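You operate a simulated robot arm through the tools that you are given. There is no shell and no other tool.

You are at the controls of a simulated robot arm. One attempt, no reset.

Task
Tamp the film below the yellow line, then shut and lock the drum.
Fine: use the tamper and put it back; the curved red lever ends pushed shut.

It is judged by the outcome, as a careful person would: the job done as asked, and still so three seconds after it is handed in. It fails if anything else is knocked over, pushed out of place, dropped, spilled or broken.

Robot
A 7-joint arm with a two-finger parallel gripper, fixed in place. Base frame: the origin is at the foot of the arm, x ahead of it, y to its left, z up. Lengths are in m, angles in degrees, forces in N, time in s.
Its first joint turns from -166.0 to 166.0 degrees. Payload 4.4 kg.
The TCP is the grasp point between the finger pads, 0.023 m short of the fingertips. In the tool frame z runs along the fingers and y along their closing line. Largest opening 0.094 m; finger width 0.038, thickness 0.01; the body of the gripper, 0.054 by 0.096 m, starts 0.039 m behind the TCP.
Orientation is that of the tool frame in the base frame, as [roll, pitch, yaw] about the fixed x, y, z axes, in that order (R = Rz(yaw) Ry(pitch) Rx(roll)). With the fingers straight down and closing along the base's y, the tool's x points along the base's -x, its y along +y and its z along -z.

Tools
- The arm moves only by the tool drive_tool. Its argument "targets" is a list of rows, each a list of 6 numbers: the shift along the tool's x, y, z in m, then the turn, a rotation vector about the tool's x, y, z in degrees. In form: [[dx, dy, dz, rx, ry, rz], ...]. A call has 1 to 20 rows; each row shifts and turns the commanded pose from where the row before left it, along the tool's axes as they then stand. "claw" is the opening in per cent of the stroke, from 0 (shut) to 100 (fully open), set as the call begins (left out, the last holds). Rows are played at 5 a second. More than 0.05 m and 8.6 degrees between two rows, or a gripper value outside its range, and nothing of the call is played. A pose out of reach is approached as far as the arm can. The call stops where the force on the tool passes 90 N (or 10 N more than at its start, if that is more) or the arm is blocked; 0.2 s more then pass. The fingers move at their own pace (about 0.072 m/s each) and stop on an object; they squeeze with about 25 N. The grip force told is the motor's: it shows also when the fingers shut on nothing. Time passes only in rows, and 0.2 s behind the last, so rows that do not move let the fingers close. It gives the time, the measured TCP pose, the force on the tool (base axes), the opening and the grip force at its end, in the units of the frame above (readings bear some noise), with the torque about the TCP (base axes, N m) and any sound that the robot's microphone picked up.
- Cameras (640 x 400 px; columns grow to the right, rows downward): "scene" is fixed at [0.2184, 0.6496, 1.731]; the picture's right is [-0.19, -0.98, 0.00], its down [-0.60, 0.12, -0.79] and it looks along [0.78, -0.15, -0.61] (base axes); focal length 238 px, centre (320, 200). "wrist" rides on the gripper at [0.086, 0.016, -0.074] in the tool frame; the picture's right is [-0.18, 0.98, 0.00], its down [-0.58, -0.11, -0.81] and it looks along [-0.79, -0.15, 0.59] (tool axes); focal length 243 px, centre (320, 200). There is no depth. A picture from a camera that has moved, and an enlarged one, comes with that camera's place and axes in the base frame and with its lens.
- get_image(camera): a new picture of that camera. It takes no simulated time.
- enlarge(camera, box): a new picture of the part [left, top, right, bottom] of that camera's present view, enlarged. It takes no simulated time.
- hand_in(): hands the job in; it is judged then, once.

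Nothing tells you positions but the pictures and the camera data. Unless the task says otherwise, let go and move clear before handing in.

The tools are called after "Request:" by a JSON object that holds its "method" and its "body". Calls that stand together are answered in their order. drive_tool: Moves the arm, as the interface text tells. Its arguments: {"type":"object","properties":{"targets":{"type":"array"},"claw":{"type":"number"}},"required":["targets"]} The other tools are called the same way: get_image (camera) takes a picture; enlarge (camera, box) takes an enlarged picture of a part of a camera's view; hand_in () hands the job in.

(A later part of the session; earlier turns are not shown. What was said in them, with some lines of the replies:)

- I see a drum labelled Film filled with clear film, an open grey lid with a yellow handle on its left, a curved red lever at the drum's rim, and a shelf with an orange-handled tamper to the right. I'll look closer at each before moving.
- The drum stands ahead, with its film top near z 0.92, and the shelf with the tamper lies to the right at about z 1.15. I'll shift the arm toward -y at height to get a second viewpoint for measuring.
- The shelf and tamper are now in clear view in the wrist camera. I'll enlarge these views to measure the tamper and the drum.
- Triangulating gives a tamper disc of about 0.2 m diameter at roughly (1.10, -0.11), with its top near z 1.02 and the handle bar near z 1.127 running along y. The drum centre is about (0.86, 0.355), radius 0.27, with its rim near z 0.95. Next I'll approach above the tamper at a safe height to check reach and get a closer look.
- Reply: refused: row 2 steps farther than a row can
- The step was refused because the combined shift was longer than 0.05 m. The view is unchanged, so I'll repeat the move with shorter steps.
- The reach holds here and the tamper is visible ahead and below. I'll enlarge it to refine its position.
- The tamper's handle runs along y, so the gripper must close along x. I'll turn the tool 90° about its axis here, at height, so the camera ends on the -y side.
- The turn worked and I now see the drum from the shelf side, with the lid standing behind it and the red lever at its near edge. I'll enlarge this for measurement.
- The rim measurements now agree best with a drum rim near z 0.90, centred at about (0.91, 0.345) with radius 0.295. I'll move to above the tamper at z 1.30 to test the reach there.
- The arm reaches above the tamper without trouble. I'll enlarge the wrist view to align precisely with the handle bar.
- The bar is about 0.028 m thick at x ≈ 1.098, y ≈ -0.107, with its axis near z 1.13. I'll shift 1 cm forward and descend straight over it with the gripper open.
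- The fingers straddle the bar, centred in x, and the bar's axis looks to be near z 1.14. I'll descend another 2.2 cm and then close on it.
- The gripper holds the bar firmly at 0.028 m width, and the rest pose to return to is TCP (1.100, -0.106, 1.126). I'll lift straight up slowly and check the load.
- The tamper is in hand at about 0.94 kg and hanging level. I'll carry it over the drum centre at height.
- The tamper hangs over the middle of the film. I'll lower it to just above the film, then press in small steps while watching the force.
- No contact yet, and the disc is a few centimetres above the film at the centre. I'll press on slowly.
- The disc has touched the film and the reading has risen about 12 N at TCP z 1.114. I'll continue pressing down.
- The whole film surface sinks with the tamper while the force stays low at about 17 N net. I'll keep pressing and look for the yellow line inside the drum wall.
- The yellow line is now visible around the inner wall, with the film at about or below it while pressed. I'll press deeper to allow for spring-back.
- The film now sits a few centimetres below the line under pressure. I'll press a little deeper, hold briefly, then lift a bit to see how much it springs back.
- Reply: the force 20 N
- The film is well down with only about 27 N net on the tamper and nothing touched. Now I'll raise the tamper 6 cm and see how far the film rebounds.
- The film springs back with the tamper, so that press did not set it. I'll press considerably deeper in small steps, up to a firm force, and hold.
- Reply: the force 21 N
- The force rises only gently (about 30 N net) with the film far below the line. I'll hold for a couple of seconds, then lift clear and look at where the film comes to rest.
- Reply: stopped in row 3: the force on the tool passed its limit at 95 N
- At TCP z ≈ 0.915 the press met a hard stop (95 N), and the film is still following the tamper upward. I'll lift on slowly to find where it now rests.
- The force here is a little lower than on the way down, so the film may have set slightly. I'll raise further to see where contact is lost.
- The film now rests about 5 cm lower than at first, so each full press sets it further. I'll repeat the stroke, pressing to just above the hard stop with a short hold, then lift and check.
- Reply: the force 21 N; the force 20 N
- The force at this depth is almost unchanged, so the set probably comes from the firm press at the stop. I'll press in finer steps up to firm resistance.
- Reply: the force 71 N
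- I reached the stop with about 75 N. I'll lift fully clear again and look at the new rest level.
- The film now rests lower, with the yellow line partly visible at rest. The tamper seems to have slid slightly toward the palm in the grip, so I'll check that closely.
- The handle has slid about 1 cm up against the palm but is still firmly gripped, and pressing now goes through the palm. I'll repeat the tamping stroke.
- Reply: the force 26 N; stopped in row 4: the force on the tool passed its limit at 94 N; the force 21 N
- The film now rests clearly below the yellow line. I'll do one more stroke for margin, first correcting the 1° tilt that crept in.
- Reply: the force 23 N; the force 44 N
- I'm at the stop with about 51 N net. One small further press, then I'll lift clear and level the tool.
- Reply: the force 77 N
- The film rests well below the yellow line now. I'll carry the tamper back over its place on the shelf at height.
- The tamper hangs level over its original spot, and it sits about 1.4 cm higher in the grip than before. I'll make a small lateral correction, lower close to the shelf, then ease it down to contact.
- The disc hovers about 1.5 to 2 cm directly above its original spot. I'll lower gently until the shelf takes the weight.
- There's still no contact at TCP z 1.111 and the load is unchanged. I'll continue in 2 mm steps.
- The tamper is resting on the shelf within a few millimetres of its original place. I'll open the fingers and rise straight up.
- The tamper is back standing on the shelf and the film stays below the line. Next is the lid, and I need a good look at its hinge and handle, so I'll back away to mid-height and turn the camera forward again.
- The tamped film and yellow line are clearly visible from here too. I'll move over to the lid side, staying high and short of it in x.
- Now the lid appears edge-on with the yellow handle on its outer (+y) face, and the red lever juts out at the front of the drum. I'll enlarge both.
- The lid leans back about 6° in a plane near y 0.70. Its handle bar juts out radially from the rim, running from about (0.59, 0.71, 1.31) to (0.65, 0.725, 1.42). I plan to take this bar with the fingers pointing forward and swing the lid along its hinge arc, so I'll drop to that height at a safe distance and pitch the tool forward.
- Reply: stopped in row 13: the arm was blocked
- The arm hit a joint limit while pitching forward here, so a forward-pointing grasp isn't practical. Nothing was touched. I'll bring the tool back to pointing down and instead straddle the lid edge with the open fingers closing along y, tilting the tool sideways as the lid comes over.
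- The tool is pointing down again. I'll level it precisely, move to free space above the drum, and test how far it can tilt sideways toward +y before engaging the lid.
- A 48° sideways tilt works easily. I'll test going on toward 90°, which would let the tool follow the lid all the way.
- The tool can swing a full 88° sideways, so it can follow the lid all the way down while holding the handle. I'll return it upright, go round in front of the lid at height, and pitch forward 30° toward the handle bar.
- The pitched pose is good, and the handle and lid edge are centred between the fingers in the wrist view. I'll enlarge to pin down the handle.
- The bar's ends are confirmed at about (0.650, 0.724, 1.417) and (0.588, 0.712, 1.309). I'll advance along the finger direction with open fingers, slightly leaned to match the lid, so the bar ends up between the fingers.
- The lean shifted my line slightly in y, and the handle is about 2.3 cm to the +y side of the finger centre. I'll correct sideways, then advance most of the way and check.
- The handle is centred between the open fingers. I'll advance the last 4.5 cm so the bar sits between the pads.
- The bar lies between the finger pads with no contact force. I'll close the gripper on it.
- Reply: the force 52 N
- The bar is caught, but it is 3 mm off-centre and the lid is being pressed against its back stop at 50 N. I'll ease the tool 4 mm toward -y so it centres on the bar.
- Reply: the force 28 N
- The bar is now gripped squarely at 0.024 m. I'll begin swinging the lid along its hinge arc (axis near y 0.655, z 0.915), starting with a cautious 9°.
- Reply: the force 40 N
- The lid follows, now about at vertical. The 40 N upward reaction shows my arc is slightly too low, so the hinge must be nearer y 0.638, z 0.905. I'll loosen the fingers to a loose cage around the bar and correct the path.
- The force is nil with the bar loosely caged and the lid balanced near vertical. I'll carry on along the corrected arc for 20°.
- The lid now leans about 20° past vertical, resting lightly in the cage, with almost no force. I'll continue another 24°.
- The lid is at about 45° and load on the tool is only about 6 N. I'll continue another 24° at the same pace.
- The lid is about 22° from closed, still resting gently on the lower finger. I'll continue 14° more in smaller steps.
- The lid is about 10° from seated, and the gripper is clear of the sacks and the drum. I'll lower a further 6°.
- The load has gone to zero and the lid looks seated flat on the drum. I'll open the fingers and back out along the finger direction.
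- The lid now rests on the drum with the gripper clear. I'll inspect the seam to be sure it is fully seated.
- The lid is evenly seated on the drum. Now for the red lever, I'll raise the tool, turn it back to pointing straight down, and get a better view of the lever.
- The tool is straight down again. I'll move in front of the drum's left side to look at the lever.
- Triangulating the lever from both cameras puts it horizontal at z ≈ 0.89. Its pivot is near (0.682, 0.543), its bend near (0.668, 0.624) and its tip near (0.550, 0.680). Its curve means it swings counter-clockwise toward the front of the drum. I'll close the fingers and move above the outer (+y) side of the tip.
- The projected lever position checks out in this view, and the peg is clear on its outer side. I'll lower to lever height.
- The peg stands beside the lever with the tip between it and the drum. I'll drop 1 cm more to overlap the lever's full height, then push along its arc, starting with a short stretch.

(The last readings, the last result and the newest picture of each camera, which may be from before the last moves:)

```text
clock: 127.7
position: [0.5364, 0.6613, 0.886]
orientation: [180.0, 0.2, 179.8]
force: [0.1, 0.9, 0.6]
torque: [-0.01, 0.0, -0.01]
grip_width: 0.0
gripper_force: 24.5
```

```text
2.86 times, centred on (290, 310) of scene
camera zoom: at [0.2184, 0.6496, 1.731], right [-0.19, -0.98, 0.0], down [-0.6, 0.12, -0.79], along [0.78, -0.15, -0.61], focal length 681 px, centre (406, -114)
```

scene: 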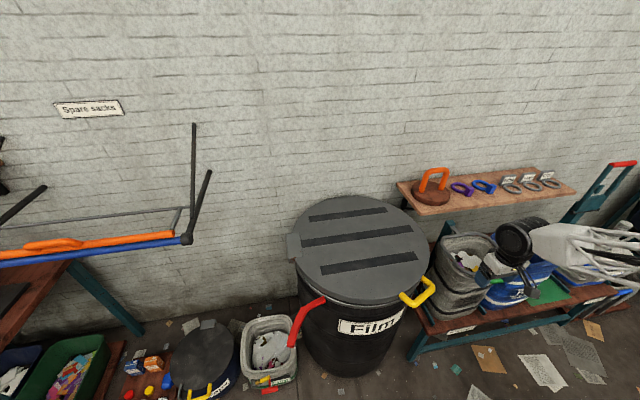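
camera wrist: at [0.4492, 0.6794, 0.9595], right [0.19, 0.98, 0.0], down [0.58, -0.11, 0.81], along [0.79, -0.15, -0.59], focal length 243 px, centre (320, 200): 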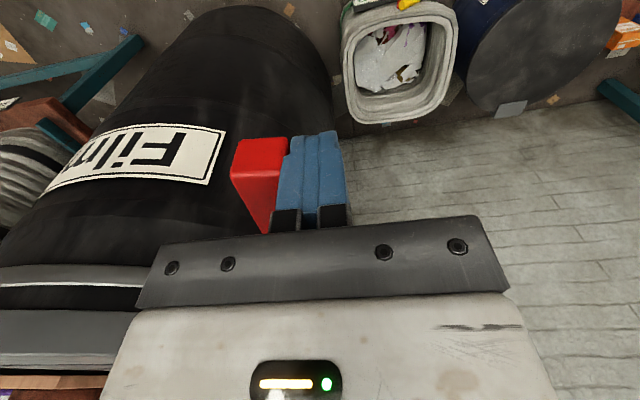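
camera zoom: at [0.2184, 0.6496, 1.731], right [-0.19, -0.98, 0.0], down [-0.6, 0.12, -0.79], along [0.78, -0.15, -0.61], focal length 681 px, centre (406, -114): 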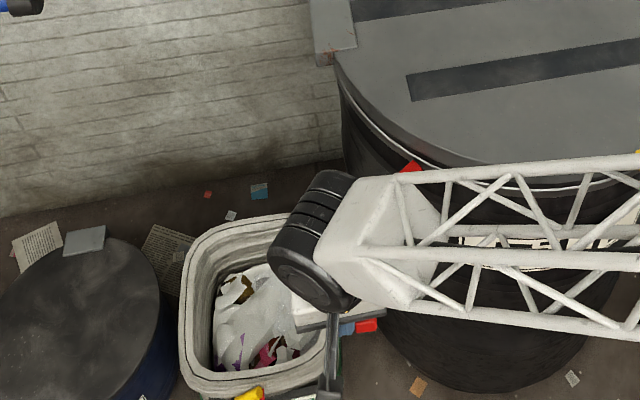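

The peg is against the lever's tip and it moves easily. I'll continue along the arc.

Request:
{"method": "drive_tool", "body": {"targets": [[0.0115, -0.0157, 0, 0, 0, 0], [0.0097, -0.0169, 0, 0, 0, 0], [0.0079, -0.0177, 0, 0, 0, 0], [0.0061, -0.0186, 0, 0, 0, 0], [0.004, -0.019, 0, 0, 0, 0], [0, 0, 0, 0, 0, 0]]}}

Request:
{"method": "get_image", "body": {"camera": "wrist"}}

Request:
{"method": "enlarge", "body": {"camera": "scene", "box": [240, 240, 400, 390]}}

```text
clock: 129.1
position: [0.4969, 0.574, 0.8857]
orientation: [-180.0, 0.1, 179.8]
force: [-0.5, 0.5, 0.6]
torque: [0.0, 0.02, -0.02]
grip_width: 0.0
gripper_force: 25.1
```

```text
taken
camera wrist: at [0.4102, 0.5915, 0.9594], right [0.19, 0.98, 0.0], down [0.58, -0.11, 0.81], along [0.79, -0.15, -0.59], focal length 243 px, centre (320, 200)
```

wrist: 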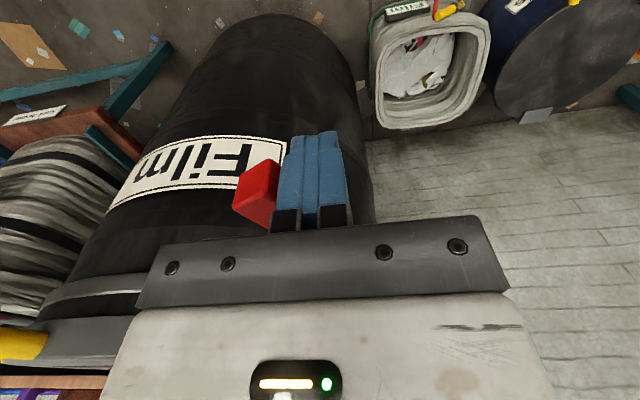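

```text
2.67 times, centred on (320, 315) of scene
camera zoom: at [0.2184, 0.6496, 1.731], right [-0.19, -0.98, 0.0], down [-0.6, 0.12, -0.79], along [0.78, -0.15, -0.61], focal length 636 px, centre (320, -107)
```

zoom: 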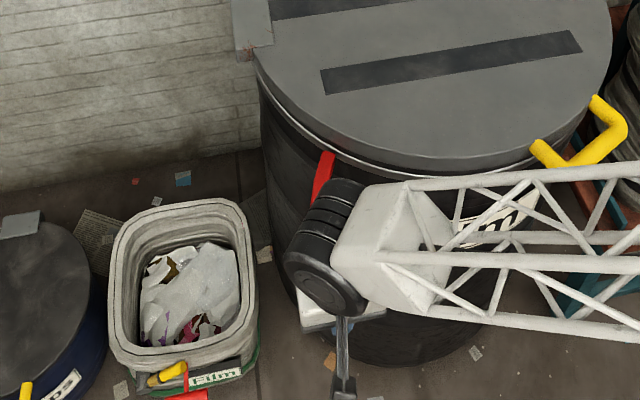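

The lever is swinging round with negligible force. I'll keep following the arc toward the front of the drum.

Request:
{"method": "drive_tool", "body": {"targets": [[0.002, -0.0194, 0, 0, 0, 0], [0, -0.0194, 0, 0, 0, 0], [-0.002, -0.0194, 0, 0, 0, 0], [-0.004, -0.019, 0, 0, 0, 0], [-0.0061, -0.0186, 0, 0, 0, 0], [-0.0079, -0.0177, 0, 0, 0, 0], [0, 0, 0, 0, 0, 0]]}}

Request:
{"method": "get_image", "body": {"camera": "wrist"}}

Request:
{"method": "enlarge", "body": {"camera": "scene", "box": [260, 220, 420, 370]}}

```text
clock: 130.7
position: [0.516, 0.4597, 0.8861]
orientation: [180.0, -0.1, 179.8]
force: [0.5, -0.1, -0.4]
torque: [0.01, -0.03, 0.03]
grip_width: 0.0
gripper_force: 24.8
```

```text
taken
camera wrist: at [0.4289, 0.4761, 0.9593], right [0.19, 0.98, 0.0], down [0.58, -0.11, 0.81], along [0.79, -0.15, -0.59], focal length 243 px, centre (320, 200)
```

wrist: 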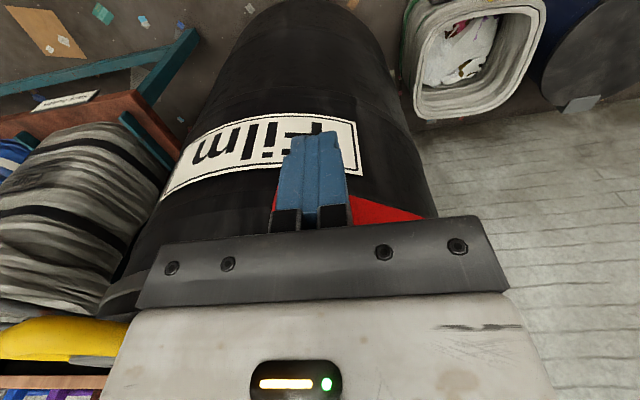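

```text
2.67 times, centred on (340, 295) of scene
camera zoom: at [0.2184, 0.6496, 1.731], right [-0.19, -0.98, 0.0], down [-0.6, 0.12, -0.79], along [0.78, -0.15, -0.61], focal length 636 px, centre (267, -53)
```

zoom: 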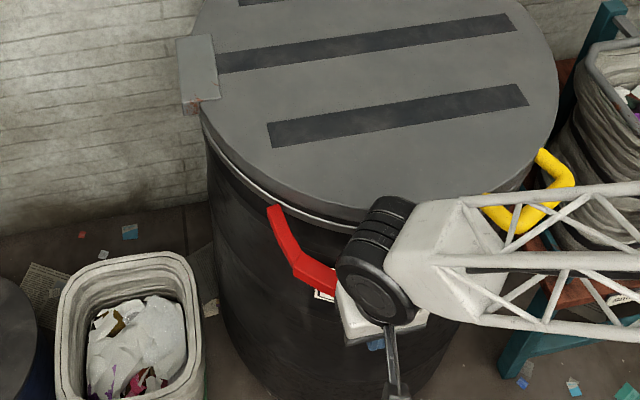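

The lever now lies in front of the drum, with the peg pressing it inward. I'll push the remaining arc in small steps, watching for it to seat.

Request:
{"method": "drive_tool", "body": {"targets": [[-0.0097, -0.0169, 0, 0, 0, 0], [-0.0115, -0.0157, 0, 0, 0, 0], [-0.013, -0.0145, 0, 0, 0, 0], [0, 0, 0, 0, 0, 0]]}}

Request:
{"method": "get_image", "body": {"camera": "wrist"}}

Request:
{"method": "enlarge", "body": {"camera": "scene", "box": [260, 220, 420, 370]}}

```text
clock: 131.7
position: [0.5491, 0.4119, 0.8863]
orientation: [-180.0, 0.0, 179.8]
force: [-8.4, 3.2, 1.9]
torque: [-0.01, -0.02, -0.05]
grip_width: 0.0
gripper_force: 24.8
```

```text
taken
camera wrist: at [0.4616, 0.4298, 0.9602], right [0.19, 0.98, 0.0], down [0.58, -0.11, 0.81], along [0.79, -0.15, -0.59], focal length 243 px, centre (320, 200)
```

wrist: 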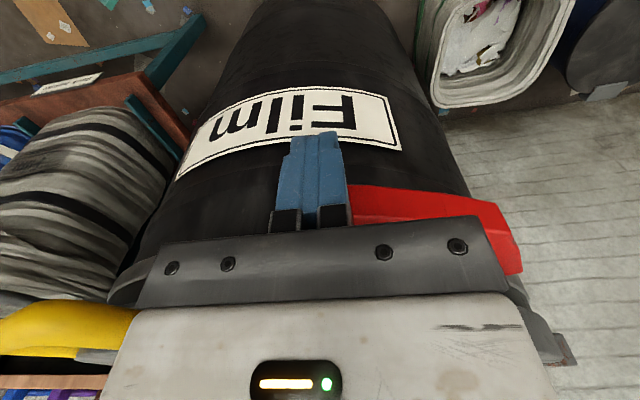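

```text
2.67 times, centred on (340, 295) of scene
camera zoom: at [0.2184, 0.6496, 1.731], right [-0.19, -0.98, 0.0], down [-0.6, 0.12, -0.79], along [0.78, -0.15, -0.61], focal length 636 px, centre (267, -53)
```

zoom: 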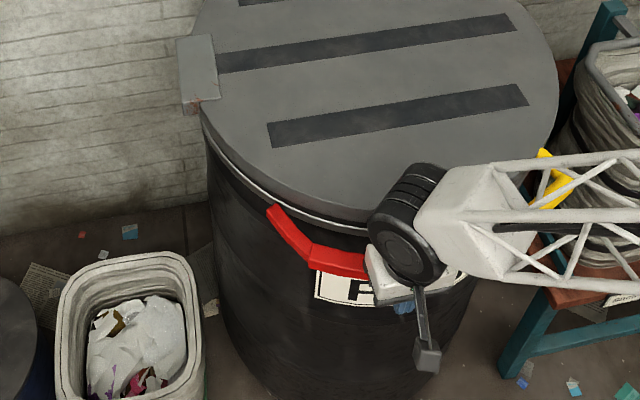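

Resistance has risen to about 9 N as the lever nears the drum. I'll push it home in small steps.

Request:
{"method": "drive_tool", "body": {"targets": [[-0.006, -0.005, 0, 0, 0, 0], [-0.006, -0.004, 0, 0, 0, 0], [-0.005, -0.003, 0, 0, 0, 0], [0, 0, 0, 0, 0, 0]]}}

Request:
{"method": "enlarge", "body": {"camera": "scene", "box": [260, 220, 420, 370]}}

Request:
{"method": "get_image", "body": {"camera": "wrist"}}

```text
clock: 132.1
position: [0.5494, 0.411, 0.8862]
orientation: [-179.9, -0.2, -179.8]
force: [-50.4, 22.7, 18.7]
torque: [-0.18, -0.31, -0.07]
grip_width: 0.0
gripper_force: 25.2
stopped in row 2: the force on the tool passed its limit at 107 N (the readings are from after the stop); the commanded pose is now the measured one
```

```text
2.67 times, centred on (340, 295) of scene
camera zoom: at [0.2184, 0.6496, 1.731], right [-0.19, -0.98, 0.0], down [-0.6, 0.12, -0.79], along [0.78, -0.15, -0.61], focal length 636 px, centre (267, -53)
```

zoom: 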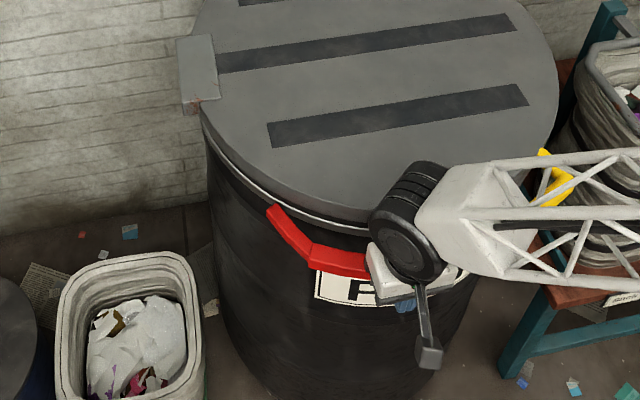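

```text
taken
camera wrist: at [0.4631, 0.4274, 0.9608], right [0.18, 0.98, 0.0], down [0.58, -0.11, 0.8], along [0.79, -0.15, -0.59], focal length 243 px, centre (320, 200)
```

wrist: 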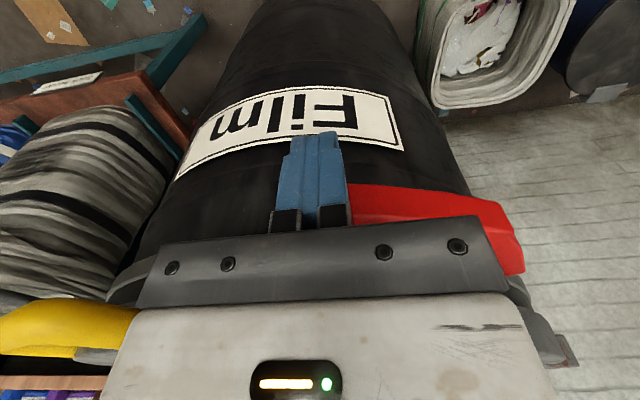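

The lever met a firm stop at 107 N, which suggests it is fully shut. I'll back the peg away and inspect the lever and the lid seam.

Request:
{"method": "drive_tool", "body": {"targets": [[0.02, 0.0, 0, 0, 0, 0], [0.03, 0.0, 0, 0, 0, 0], [0.03, 0, -0.02, 0, 0, 0], [0, 0, -0.04, 0, 0, 0], [0, 0, -0.04, 0, 0, 0], [0, 0, -0.04, 0, 0, 0], [0, 0, -0.04, 0, 0, 0], [0, 0, 0, 0, 0, 0]]}}

Request:
{"method": "get_image", "body": {"camera": "wrist"}}

Request:
{"method": "enlarge", "body": {"camera": "wrist", "box": [180, 60, 500, 260]}}

Request:
{"method": "enlarge", "body": {"camera": "scene", "box": [260, 200, 440, 370]}}

```text
clock: 133.9
position: [0.4698, 0.4101, 1.0655]
orientation: [-179.8, -0.1, 180.0]
force: [0.3, 0.2, -0.3]
torque: [-0.01, 0.02, -0.02]
grip_width: 0.0
gripper_force: 24.5
```

```text
taken
camera wrist: at [0.3835, 0.4283, 1.139], right [0.18, 0.98, 0.0], down [0.58, -0.11, 0.8], along [0.79, -0.15, -0.59], focal length 243 px, centre (320, 200)
```

wrist: 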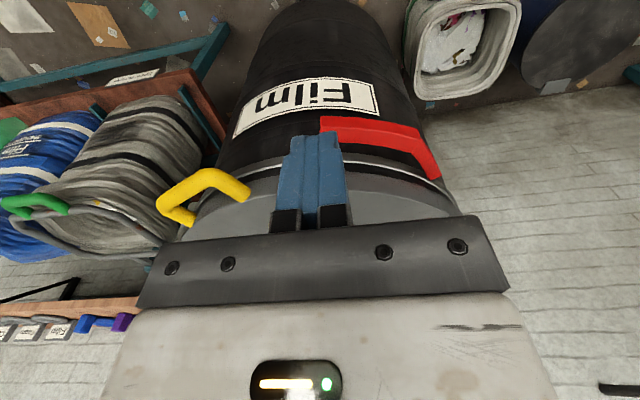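

```text
2.00 times, centred on (340, 160) of wrist
camera zoom: at [0.3835, 0.4283, 1.139], right [0.18, 0.98, 0.0], down [0.58, -0.11, 0.8], along [0.79, -0.15, -0.59], focal length 485 px, centre (280, 280)
```

zoom: 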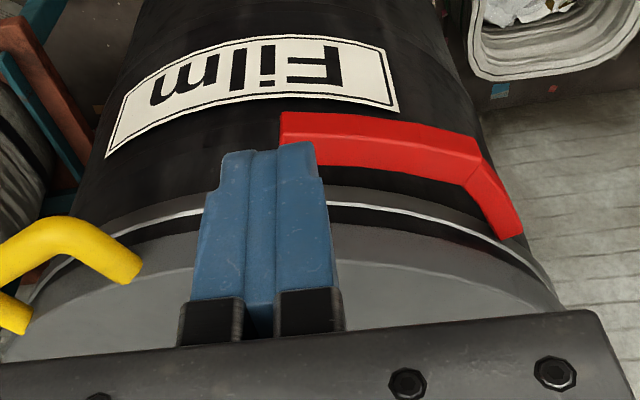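

```text
2.35 times, centred on (350, 285) of scene
camera zoom: at [0.2184, 0.6496, 1.731], right [-0.19, -0.98, 0.0], down [-0.6, 0.12, -0.79], along [0.78, -0.15, -0.61], focal length 561 px, centre (249, 0)
```

zoom: 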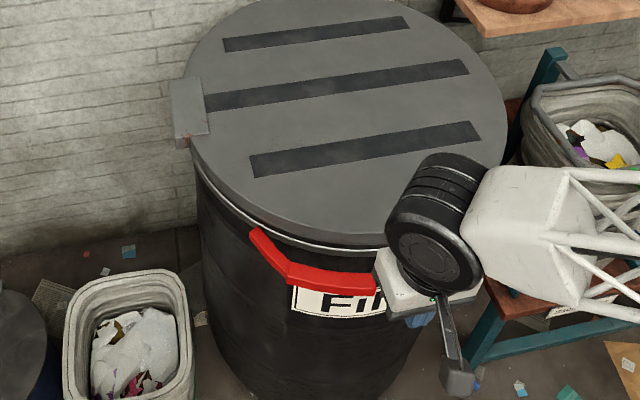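

The lever stayed in place, wrapping the drum's front at an even distance. I'll take a level look from the front to check that both the lid seam and the lever are fully closed.

Request:
{"method": "drive_tool", "body": {"targets": [[0.015, 0.0, 0, 0, -7.5, 0], [0.015, 0.0, 0, 0, -7.5, 0], [0.015, 0, 0, 0, -7.5, 0], [0.015, 0, 0, 0, -7.5, 0], [0, 0.04, 0, 0, 0, 0], [0, 0.04, 0, 0, 0, 0], [0, 0.04, 0, 0, 0, 0], [0, 0, 0, 0, 0, 0]]}}

Request:
{"method": "get_image", "body": {"camera": "wrist"}}

Request:
{"method": "enlarge", "body": {"camera": "wrist", "box": [100, 40, 420, 240]}}

Request:
{"method": "get_image", "body": {"camera": "scene"}}

```text
clock: 135.7
position: [0.4118, 0.5309, 1.0539]
orientation: [-180.0, 29.9, -179.9]
force: [-0.5, 0.3, 0.1]
torque: [0.03, -0.01, 0.03]
grip_width: 0.0
gripper_force: 25.2
```

```text
taken
camera wrist: at [0.2992, 0.5486, 1.0746], right [0.16, 0.98, 0.09], down [0.1, -0.11, 0.99], along [0.98, -0.15, -0.12], focal length 243 px, centre (320, 200)
```

wrist: 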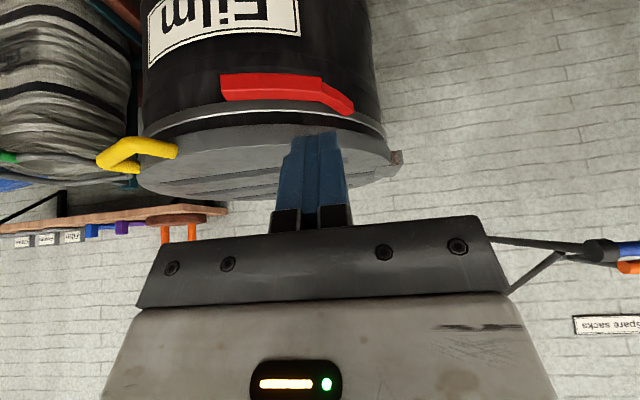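

```text
2.00 times, centred on (260, 140) of wrist
camera zoom: at [0.2992, 0.5486, 1.0746], right [0.16, 0.98, 0.09], down [0.1, -0.11, 0.99], along [0.98, -0.15, -0.12], focal length 485 px, centre (440, 320)
```

zoom: 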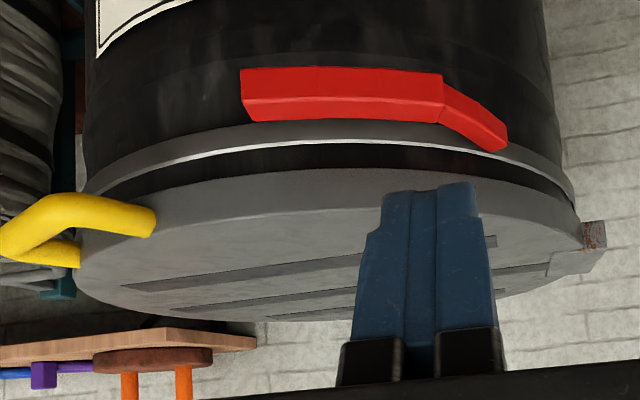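

```text
taken
```

scene: 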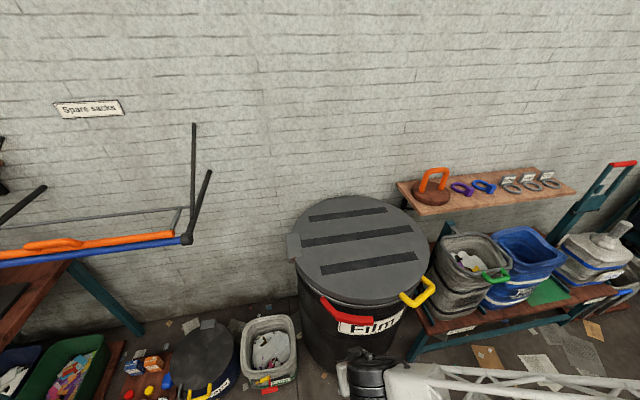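

From the front the lid sits level, and the lever lies along the drum just under the ring. I'll zoom on the seam at both ends to be sure the gap is even.

Request:
{"method": "enlarge", "body": {"camera": "wrist", "box": [120, 70, 220, 200]}}

Request:
{"method": "enlarge", "body": {"camera": "wrist", "box": [300, 70, 420, 200]}}

Request:
{"method": "enlarge", "body": {"camera": "scene", "box": [270, 220, 450, 360]}}

```text
3.08 times, centred on (170, 135) of wrist
camera zoom: at [0.2992, 0.5486, 1.0746], right [0.16, 0.98, 0.09], down [0.1, -0.11, 0.99], along [0.98, -0.15, -0.12], focal length 746 px, centre (782, 400)
```

zoom: 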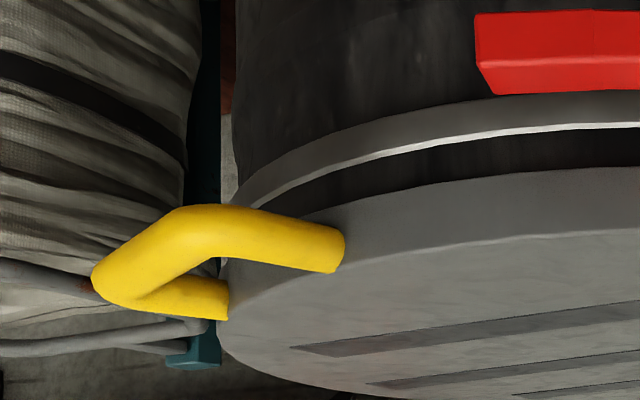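

```text
3.08 times, centred on (360, 135) of wrist
camera zoom: at [0.2992, 0.5486, 1.0746], right [0.16, 0.98, 0.09], down [0.1, -0.11, 0.99], along [0.98, -0.15, -0.12], focal length 746 px, centre (197, 400)
```

zoom: 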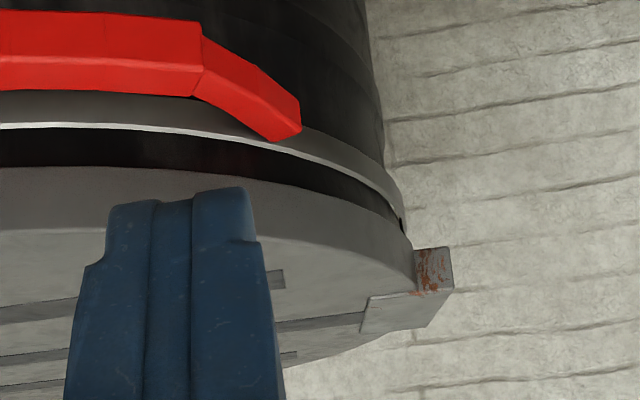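

```text
2.86 times, centred on (360, 290) of scene
camera zoom: at [0.2184, 0.6496, 1.731], right [-0.19, -0.98, 0.0], down [-0.6, 0.12, -0.79], along [0.78, -0.15, -0.61], focal length 681 px, centre (206, -57)
```

zoom: 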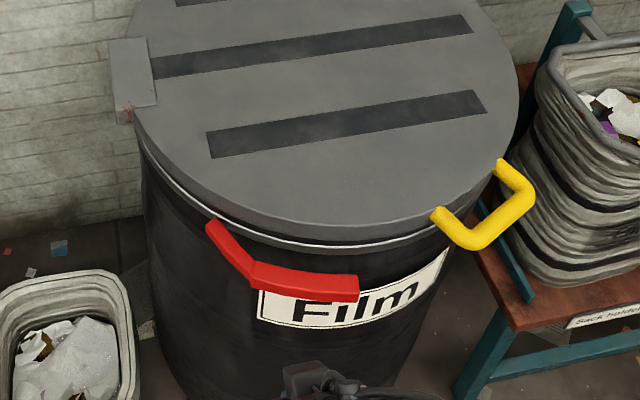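

Lid and ring are parallel all round and the lever has stayed shut. As a last check I'll press lightly on the lid's free side from above with closed fingers to confirm it is seated.

Request:
{"method": "drive_tool", "body": {"targets": [[0, 0, -0.04, 0, 7.5, 0], [0, 0, -0.04, 0, 7.5, 0], [0, 0, -0.03, 0, 7.5, 0], [0, 0, 0, 0, 7.5, 0], [0, 0, 0, 0, 0, 0]], "claw": 0}}

Request:
{"method": "drive_tool", "body": {"targets": [[-0.035, -0.028, 0, 0, 0, 0], [-0.035, -0.028, 0, 0, 0, 0], [-0.035, -0.028, 0, 0, 0, 0], [-0.035, -0.028, 0, 0, 0, 0], [-0.035, -0.028, 0, 0, 0, 0], [-0.035, -0.028, 0, 0, 0, 0], [-0.035, -0.028, 0, 0, 0, 0], [-0.035, -0.028, 0, 0, 0, 0], [-0.035, -0.028, 0, 0, 0, 0], [0, 0, 0, 0, 0, 0]]}}

Request:
{"method": "get_image", "body": {"camera": "wrist"}}

Request:
{"method": "get_image", "body": {"camera": "scene"}}

```text
clock: 136.9
position: [0.3713, 0.5298, 1.1558]
orientation: [-180.0, -0.2, 180.0]
force: [-0.2, -0.3, -0.6]
torque: [0.0, -0.02, -0.04]
grip_width: 0.0001
gripper_force: 25.2
```

```text
clock: 139.1
position: [0.6857, 0.2748, 1.1535]
orientation: [180.0, -0.1, 179.9]
force: [0.1, -0.5, -0.1]
torque: [0.0, 0.0, -0.01]
grip_width: 0.0
gripper_force: 25.0
```

```text
taken
camera wrist: at [0.5988, 0.293, 1.2278], right [0.18, 0.98, 0.0], down [0.58, -0.11, 0.8], along [0.79, -0.15, -0.59], focal length 243 px, centre (320, 200)
```

wrist: 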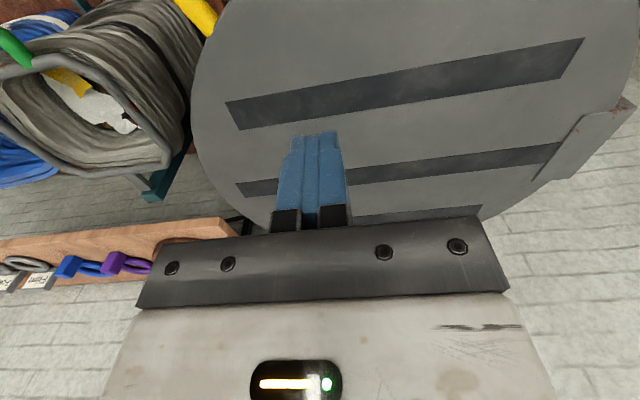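

```text
taken
```

scene: 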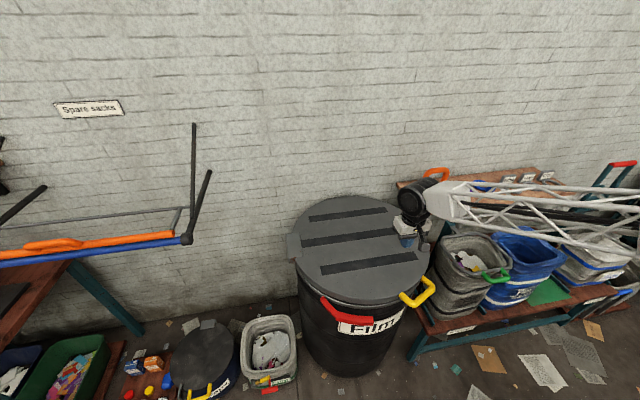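

I'm above the lid. I'll move over its free side, opposite the hinge, and lower gently to touch it.

Request:
{"method": "drive_tool", "body": {"targets": [[-0.033, -0.033, 0, 0, 0, 0], [-0.033, -0.033, 0, 0, 0, 0], [-0.033, -0.033, 0, 0, 0, 0], [0, 0, 0.04, 0, 0, 0], [0, 0, 0.04, 0, 0, 0], [0, 0, 0.04, 0, 0, 0], [0, 0, 0.03, 0, 0, 0], [0, 0, 0, 0, 0, 0]]}}

Request:
{"method": "drive_tool", "body": {"targets": [[0, 0, 0.005, 0, 0, 0], [0, 0, 0.005, 0, 0, 0], [0, 0, 0.005, 0, 0, 0], [0, 0, 0.005, 0, 0, 0], [0, 0, 0, 0, 0, 0]]}}

```text
clock: 140.9
position: [0.7849, 0.1781, 1.0031]
orientation: [180.0, -0.2, 180.0]
force: [-0.3, -0.1, -1.0]
torque: [-0.01, 0.02, -0.01]
grip_width: 0.0
gripper_force: 24.9
```

```text
clock: 142.1
position: [0.786, 0.1774, 0.9852]
orientation: [-180.0, -0.1, -179.9]
force: [0.6, -0.6, -0.9]
torque: [0.03, -0.01, 0.01]
grip_width: 0.0
gripper_force: 25.0
```

There's no contact yet at fingertip height 0.962. I'll continue in 4 mm steps.

Request:
{"method": "drive_tool", "body": {"targets": [[0, 0, 0.004, 0, 0, 0], [0, 0, 0.004, 0, 0, 0], [0, 0, 0.003, 0, 0, 0], [0, 0, 0, 0, 0, 0]]}}

Request:
{"method": "drive_tool", "body": {"targets": [[0, 0, 0.003, 0, 0, 0], [0, 0, 0.003, 0, 0, 0], [0, 0, 0, 0, 0, 0]]}}

```text
clock: 143.1
position: [0.7836, 0.1774, 0.974]
orientation: [180.0, -0.2, 180.0]
force: [-0.5, -0.3, 0.0]
torque: [-0.04, 0.0, -0.01]
grip_width: 0.0
gripper_force: 24.9
```

```text
clock: 143.9
position: [0.7843, 0.1778, 0.9675]
orientation: [180.0, -0.2, 180.0]
force: [0.0, 0.4, -0.7]
torque: [0.0, 0.01, -0.01]
grip_width: 0.0002
gripper_force: 24.8
```

Request:
{"method": "drive_tool", "body": {"targets": [[0, 0, 0.003, 0, 0, 0], [0, 0, 0.003, 0, 0, 0], [0, 0, 0.003, 0, 0, 0], [0, 0, 0, 0, 0, 0]]}}

Request:
{"method": "get_image", "body": {"camera": "wrist"}}

Request:
{"method": "enlarge", "body": {"camera": "scene", "box": [340, 180, 460, 310]}}

```text
clock: 144.7
position: [0.7865, 0.1799, 0.9671]
orientation: [180.0, 0.3, 180.0]
force: [-2.2, -0.7, 7.9]
torque: [-0.01, 0.21, -0.02]
grip_width: 0.0
gripper_force: 25.1
stopped in row 3: the force on the tool passed its limit at 101 N (the readings are from after the stop); the commanded pose is now the measured one
```

```text
taken
camera wrist: at [0.6988, 0.1965, 1.0403], right [0.18, 0.98, 0.0], down [0.58, -0.11, 0.81], along [0.8, -0.15, -0.59], focal length 243 px, centre (320, 200)
```

wrist: 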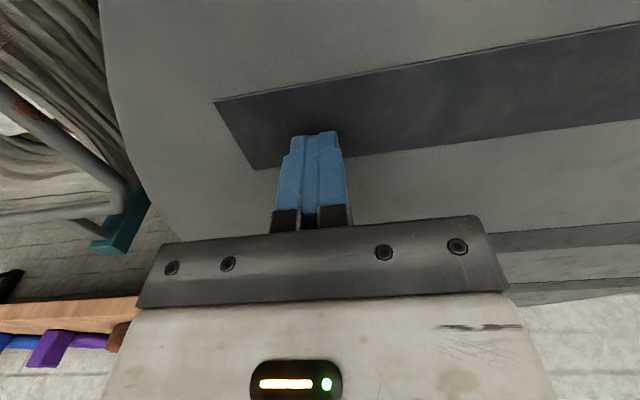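

```text
3.08 times, centred on (400, 245) of scene
camera zoom: at [0.2184, 0.6496, 1.731], right [-0.19, -0.98, 0.0], down [-0.6, 0.12, -0.79], along [0.78, -0.15, -0.61], focal length 734 px, centre (74, 62)
```

zoom: 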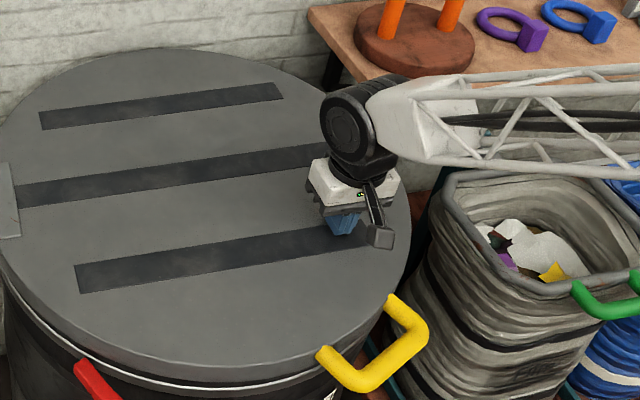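

The lid top is rigid under the touch at z 0.943, so it is fully seated. I'll lift away to a clear position and take final looks.

Request:
{"method": "drive_tool", "body": {"targets": [[0, 0, -0.02, 0, 0, 0], [0, 0, -0.04, 0, 0, 0], [0, 0, -0.04, 0, 0, 0], [0, 0, -0.04, 0, 0, 0], [0, 0, -0.04, 0, 0, 0], [0.02, 0, -0.04, 0, 0, 0], [0.03, 0, -0.035, 0, 0, 0], [0.03, 0, -0.035, 0, 0, 0], [0.03, 0, -0.035, 0, 0, 0], [0.03, 0, -0.035, 0, 0, 0], [0.03, 0, -0.035, 0, 0, 0], [0.03, 0, -0.03, 0, 0, 0], [0.03, 0, -0.03, 0, 0, 0], [0.03, 0, 0, 0, 0, 0], [0, 0, 0, 0, 0, 0], [0, 0, 0, 0, 0, 0]], "claw": 50}}

Request:
{"method": "get_image", "body": {"camera": "scene"}}

Request:
{"method": "get_image", "body": {"camera": "wrist"}}

Request:
{"method": "enlarge", "body": {"camera": "scene", "box": [270, 180, 450, 360]}}

Request:
{"method": "enlarge", "body": {"camera": "scene", "box": [380, 150, 600, 290]}}

```text
clock: 148.1
position: [0.5236, 0.1768, 1.4208]
orientation: [179.9, 0.2, 180.0]
force: [0.4, 0.9, 0.4]
torque: [0.02, 0.0, -0.02]
grip_width: 0.047
gripper_force: 0.1
```

```text
taken
```

scene: 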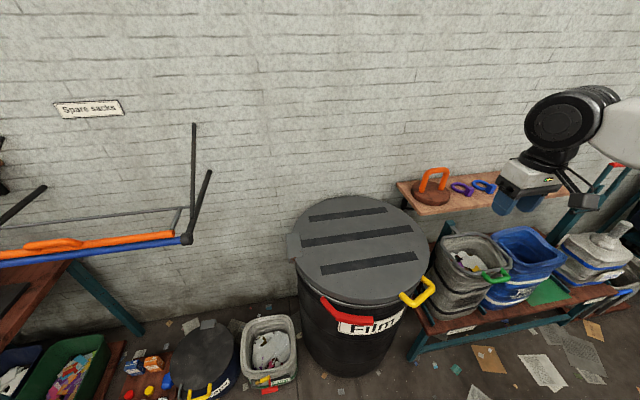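

```text
taken
camera wrist: at [0.4373, 0.1942, 1.4936], right [0.18, 0.98, 0.0], down [0.58, -0.11, 0.81], along [0.79, -0.15, -0.59], focal length 243 px, centre (320, 200)
```

wrist: 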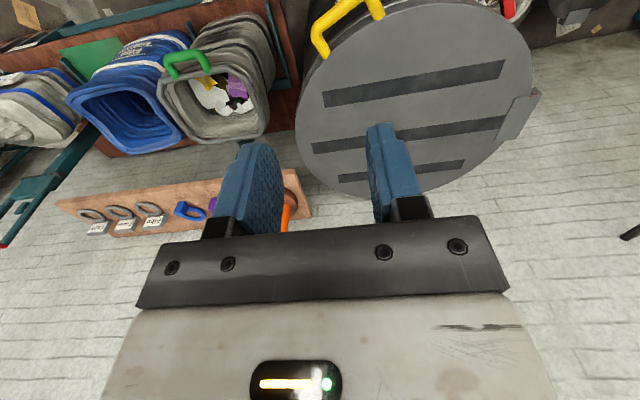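

```text
2.22 times, centred on (360, 270) of scene
camera zoom: at [0.2184, 0.6496, 1.731], right [-0.19, -0.98, 0.0], down [-0.6, 0.12, -0.79], along [0.78, -0.15, -0.61], focal length 530 px, centre (231, 44)
```

zoom: 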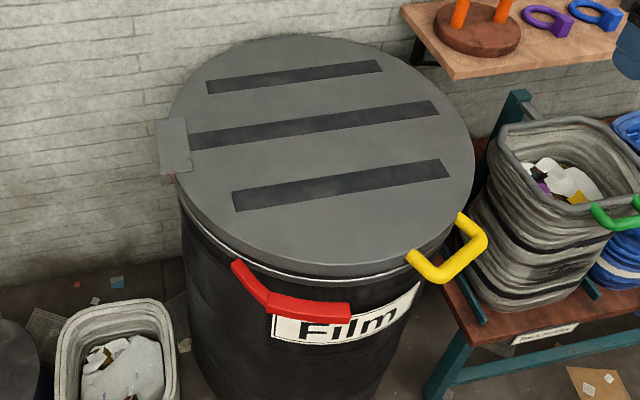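

```text
2.86 times, centred on (490, 220) of scene
camera zoom: at [0.2184, 0.6496, 1.731], right [-0.19, -0.98, 0.0], down [-0.6, 0.12, -0.79], along [0.78, -0.15, -0.61], focal length 681 px, centre (-166, 143)
```

zoom: 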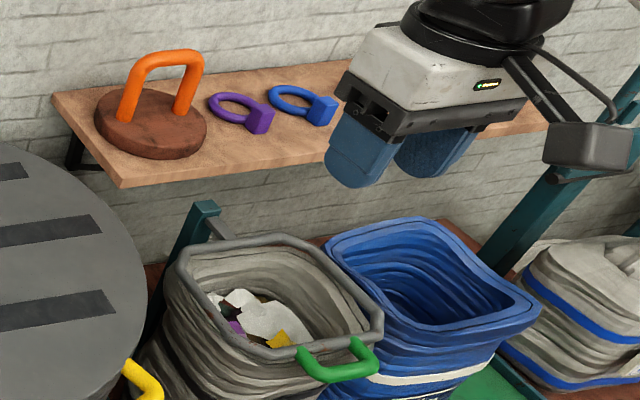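

The film is tamped below the yellow line, and the tamper stands back on its shelf spot. The lid is seated, the red lever is at its stop against the drum's front and has stayed there, and nothing else looks disturbed. The arm is clear, so I'm handing in.

Request:
{"method": "hand_in", "body": {}}

```text
The job is handed in.
```

I handed the job in: the film is tamped, the tamper is back and the drum is shut and locked, as far as the cameras and force readings show. No result came back with the hand-in.

- **Film:** it sprang back after the first presses, so I pressed it to the bottom stop four times. After that it stayed clearly below the yellow line, right up to when the lid covered it.
- **Tamper:** it stands back on the shelf within a few millimetres of where it was.
- **Lid:** I lowered it by its handle without dropping it. It sits level and is rigid when pressed from above.
- **Red lever:** it is pushed shut against a hard stop and stayed there for about 15 seconds before hand-in. It stops about 2 cm off the drum wall, even along its length. I heard no click, so I judged it shut by the stop.

Nothing else was moved or knocked over. The arm had let go and was clear of everything at hand-in.
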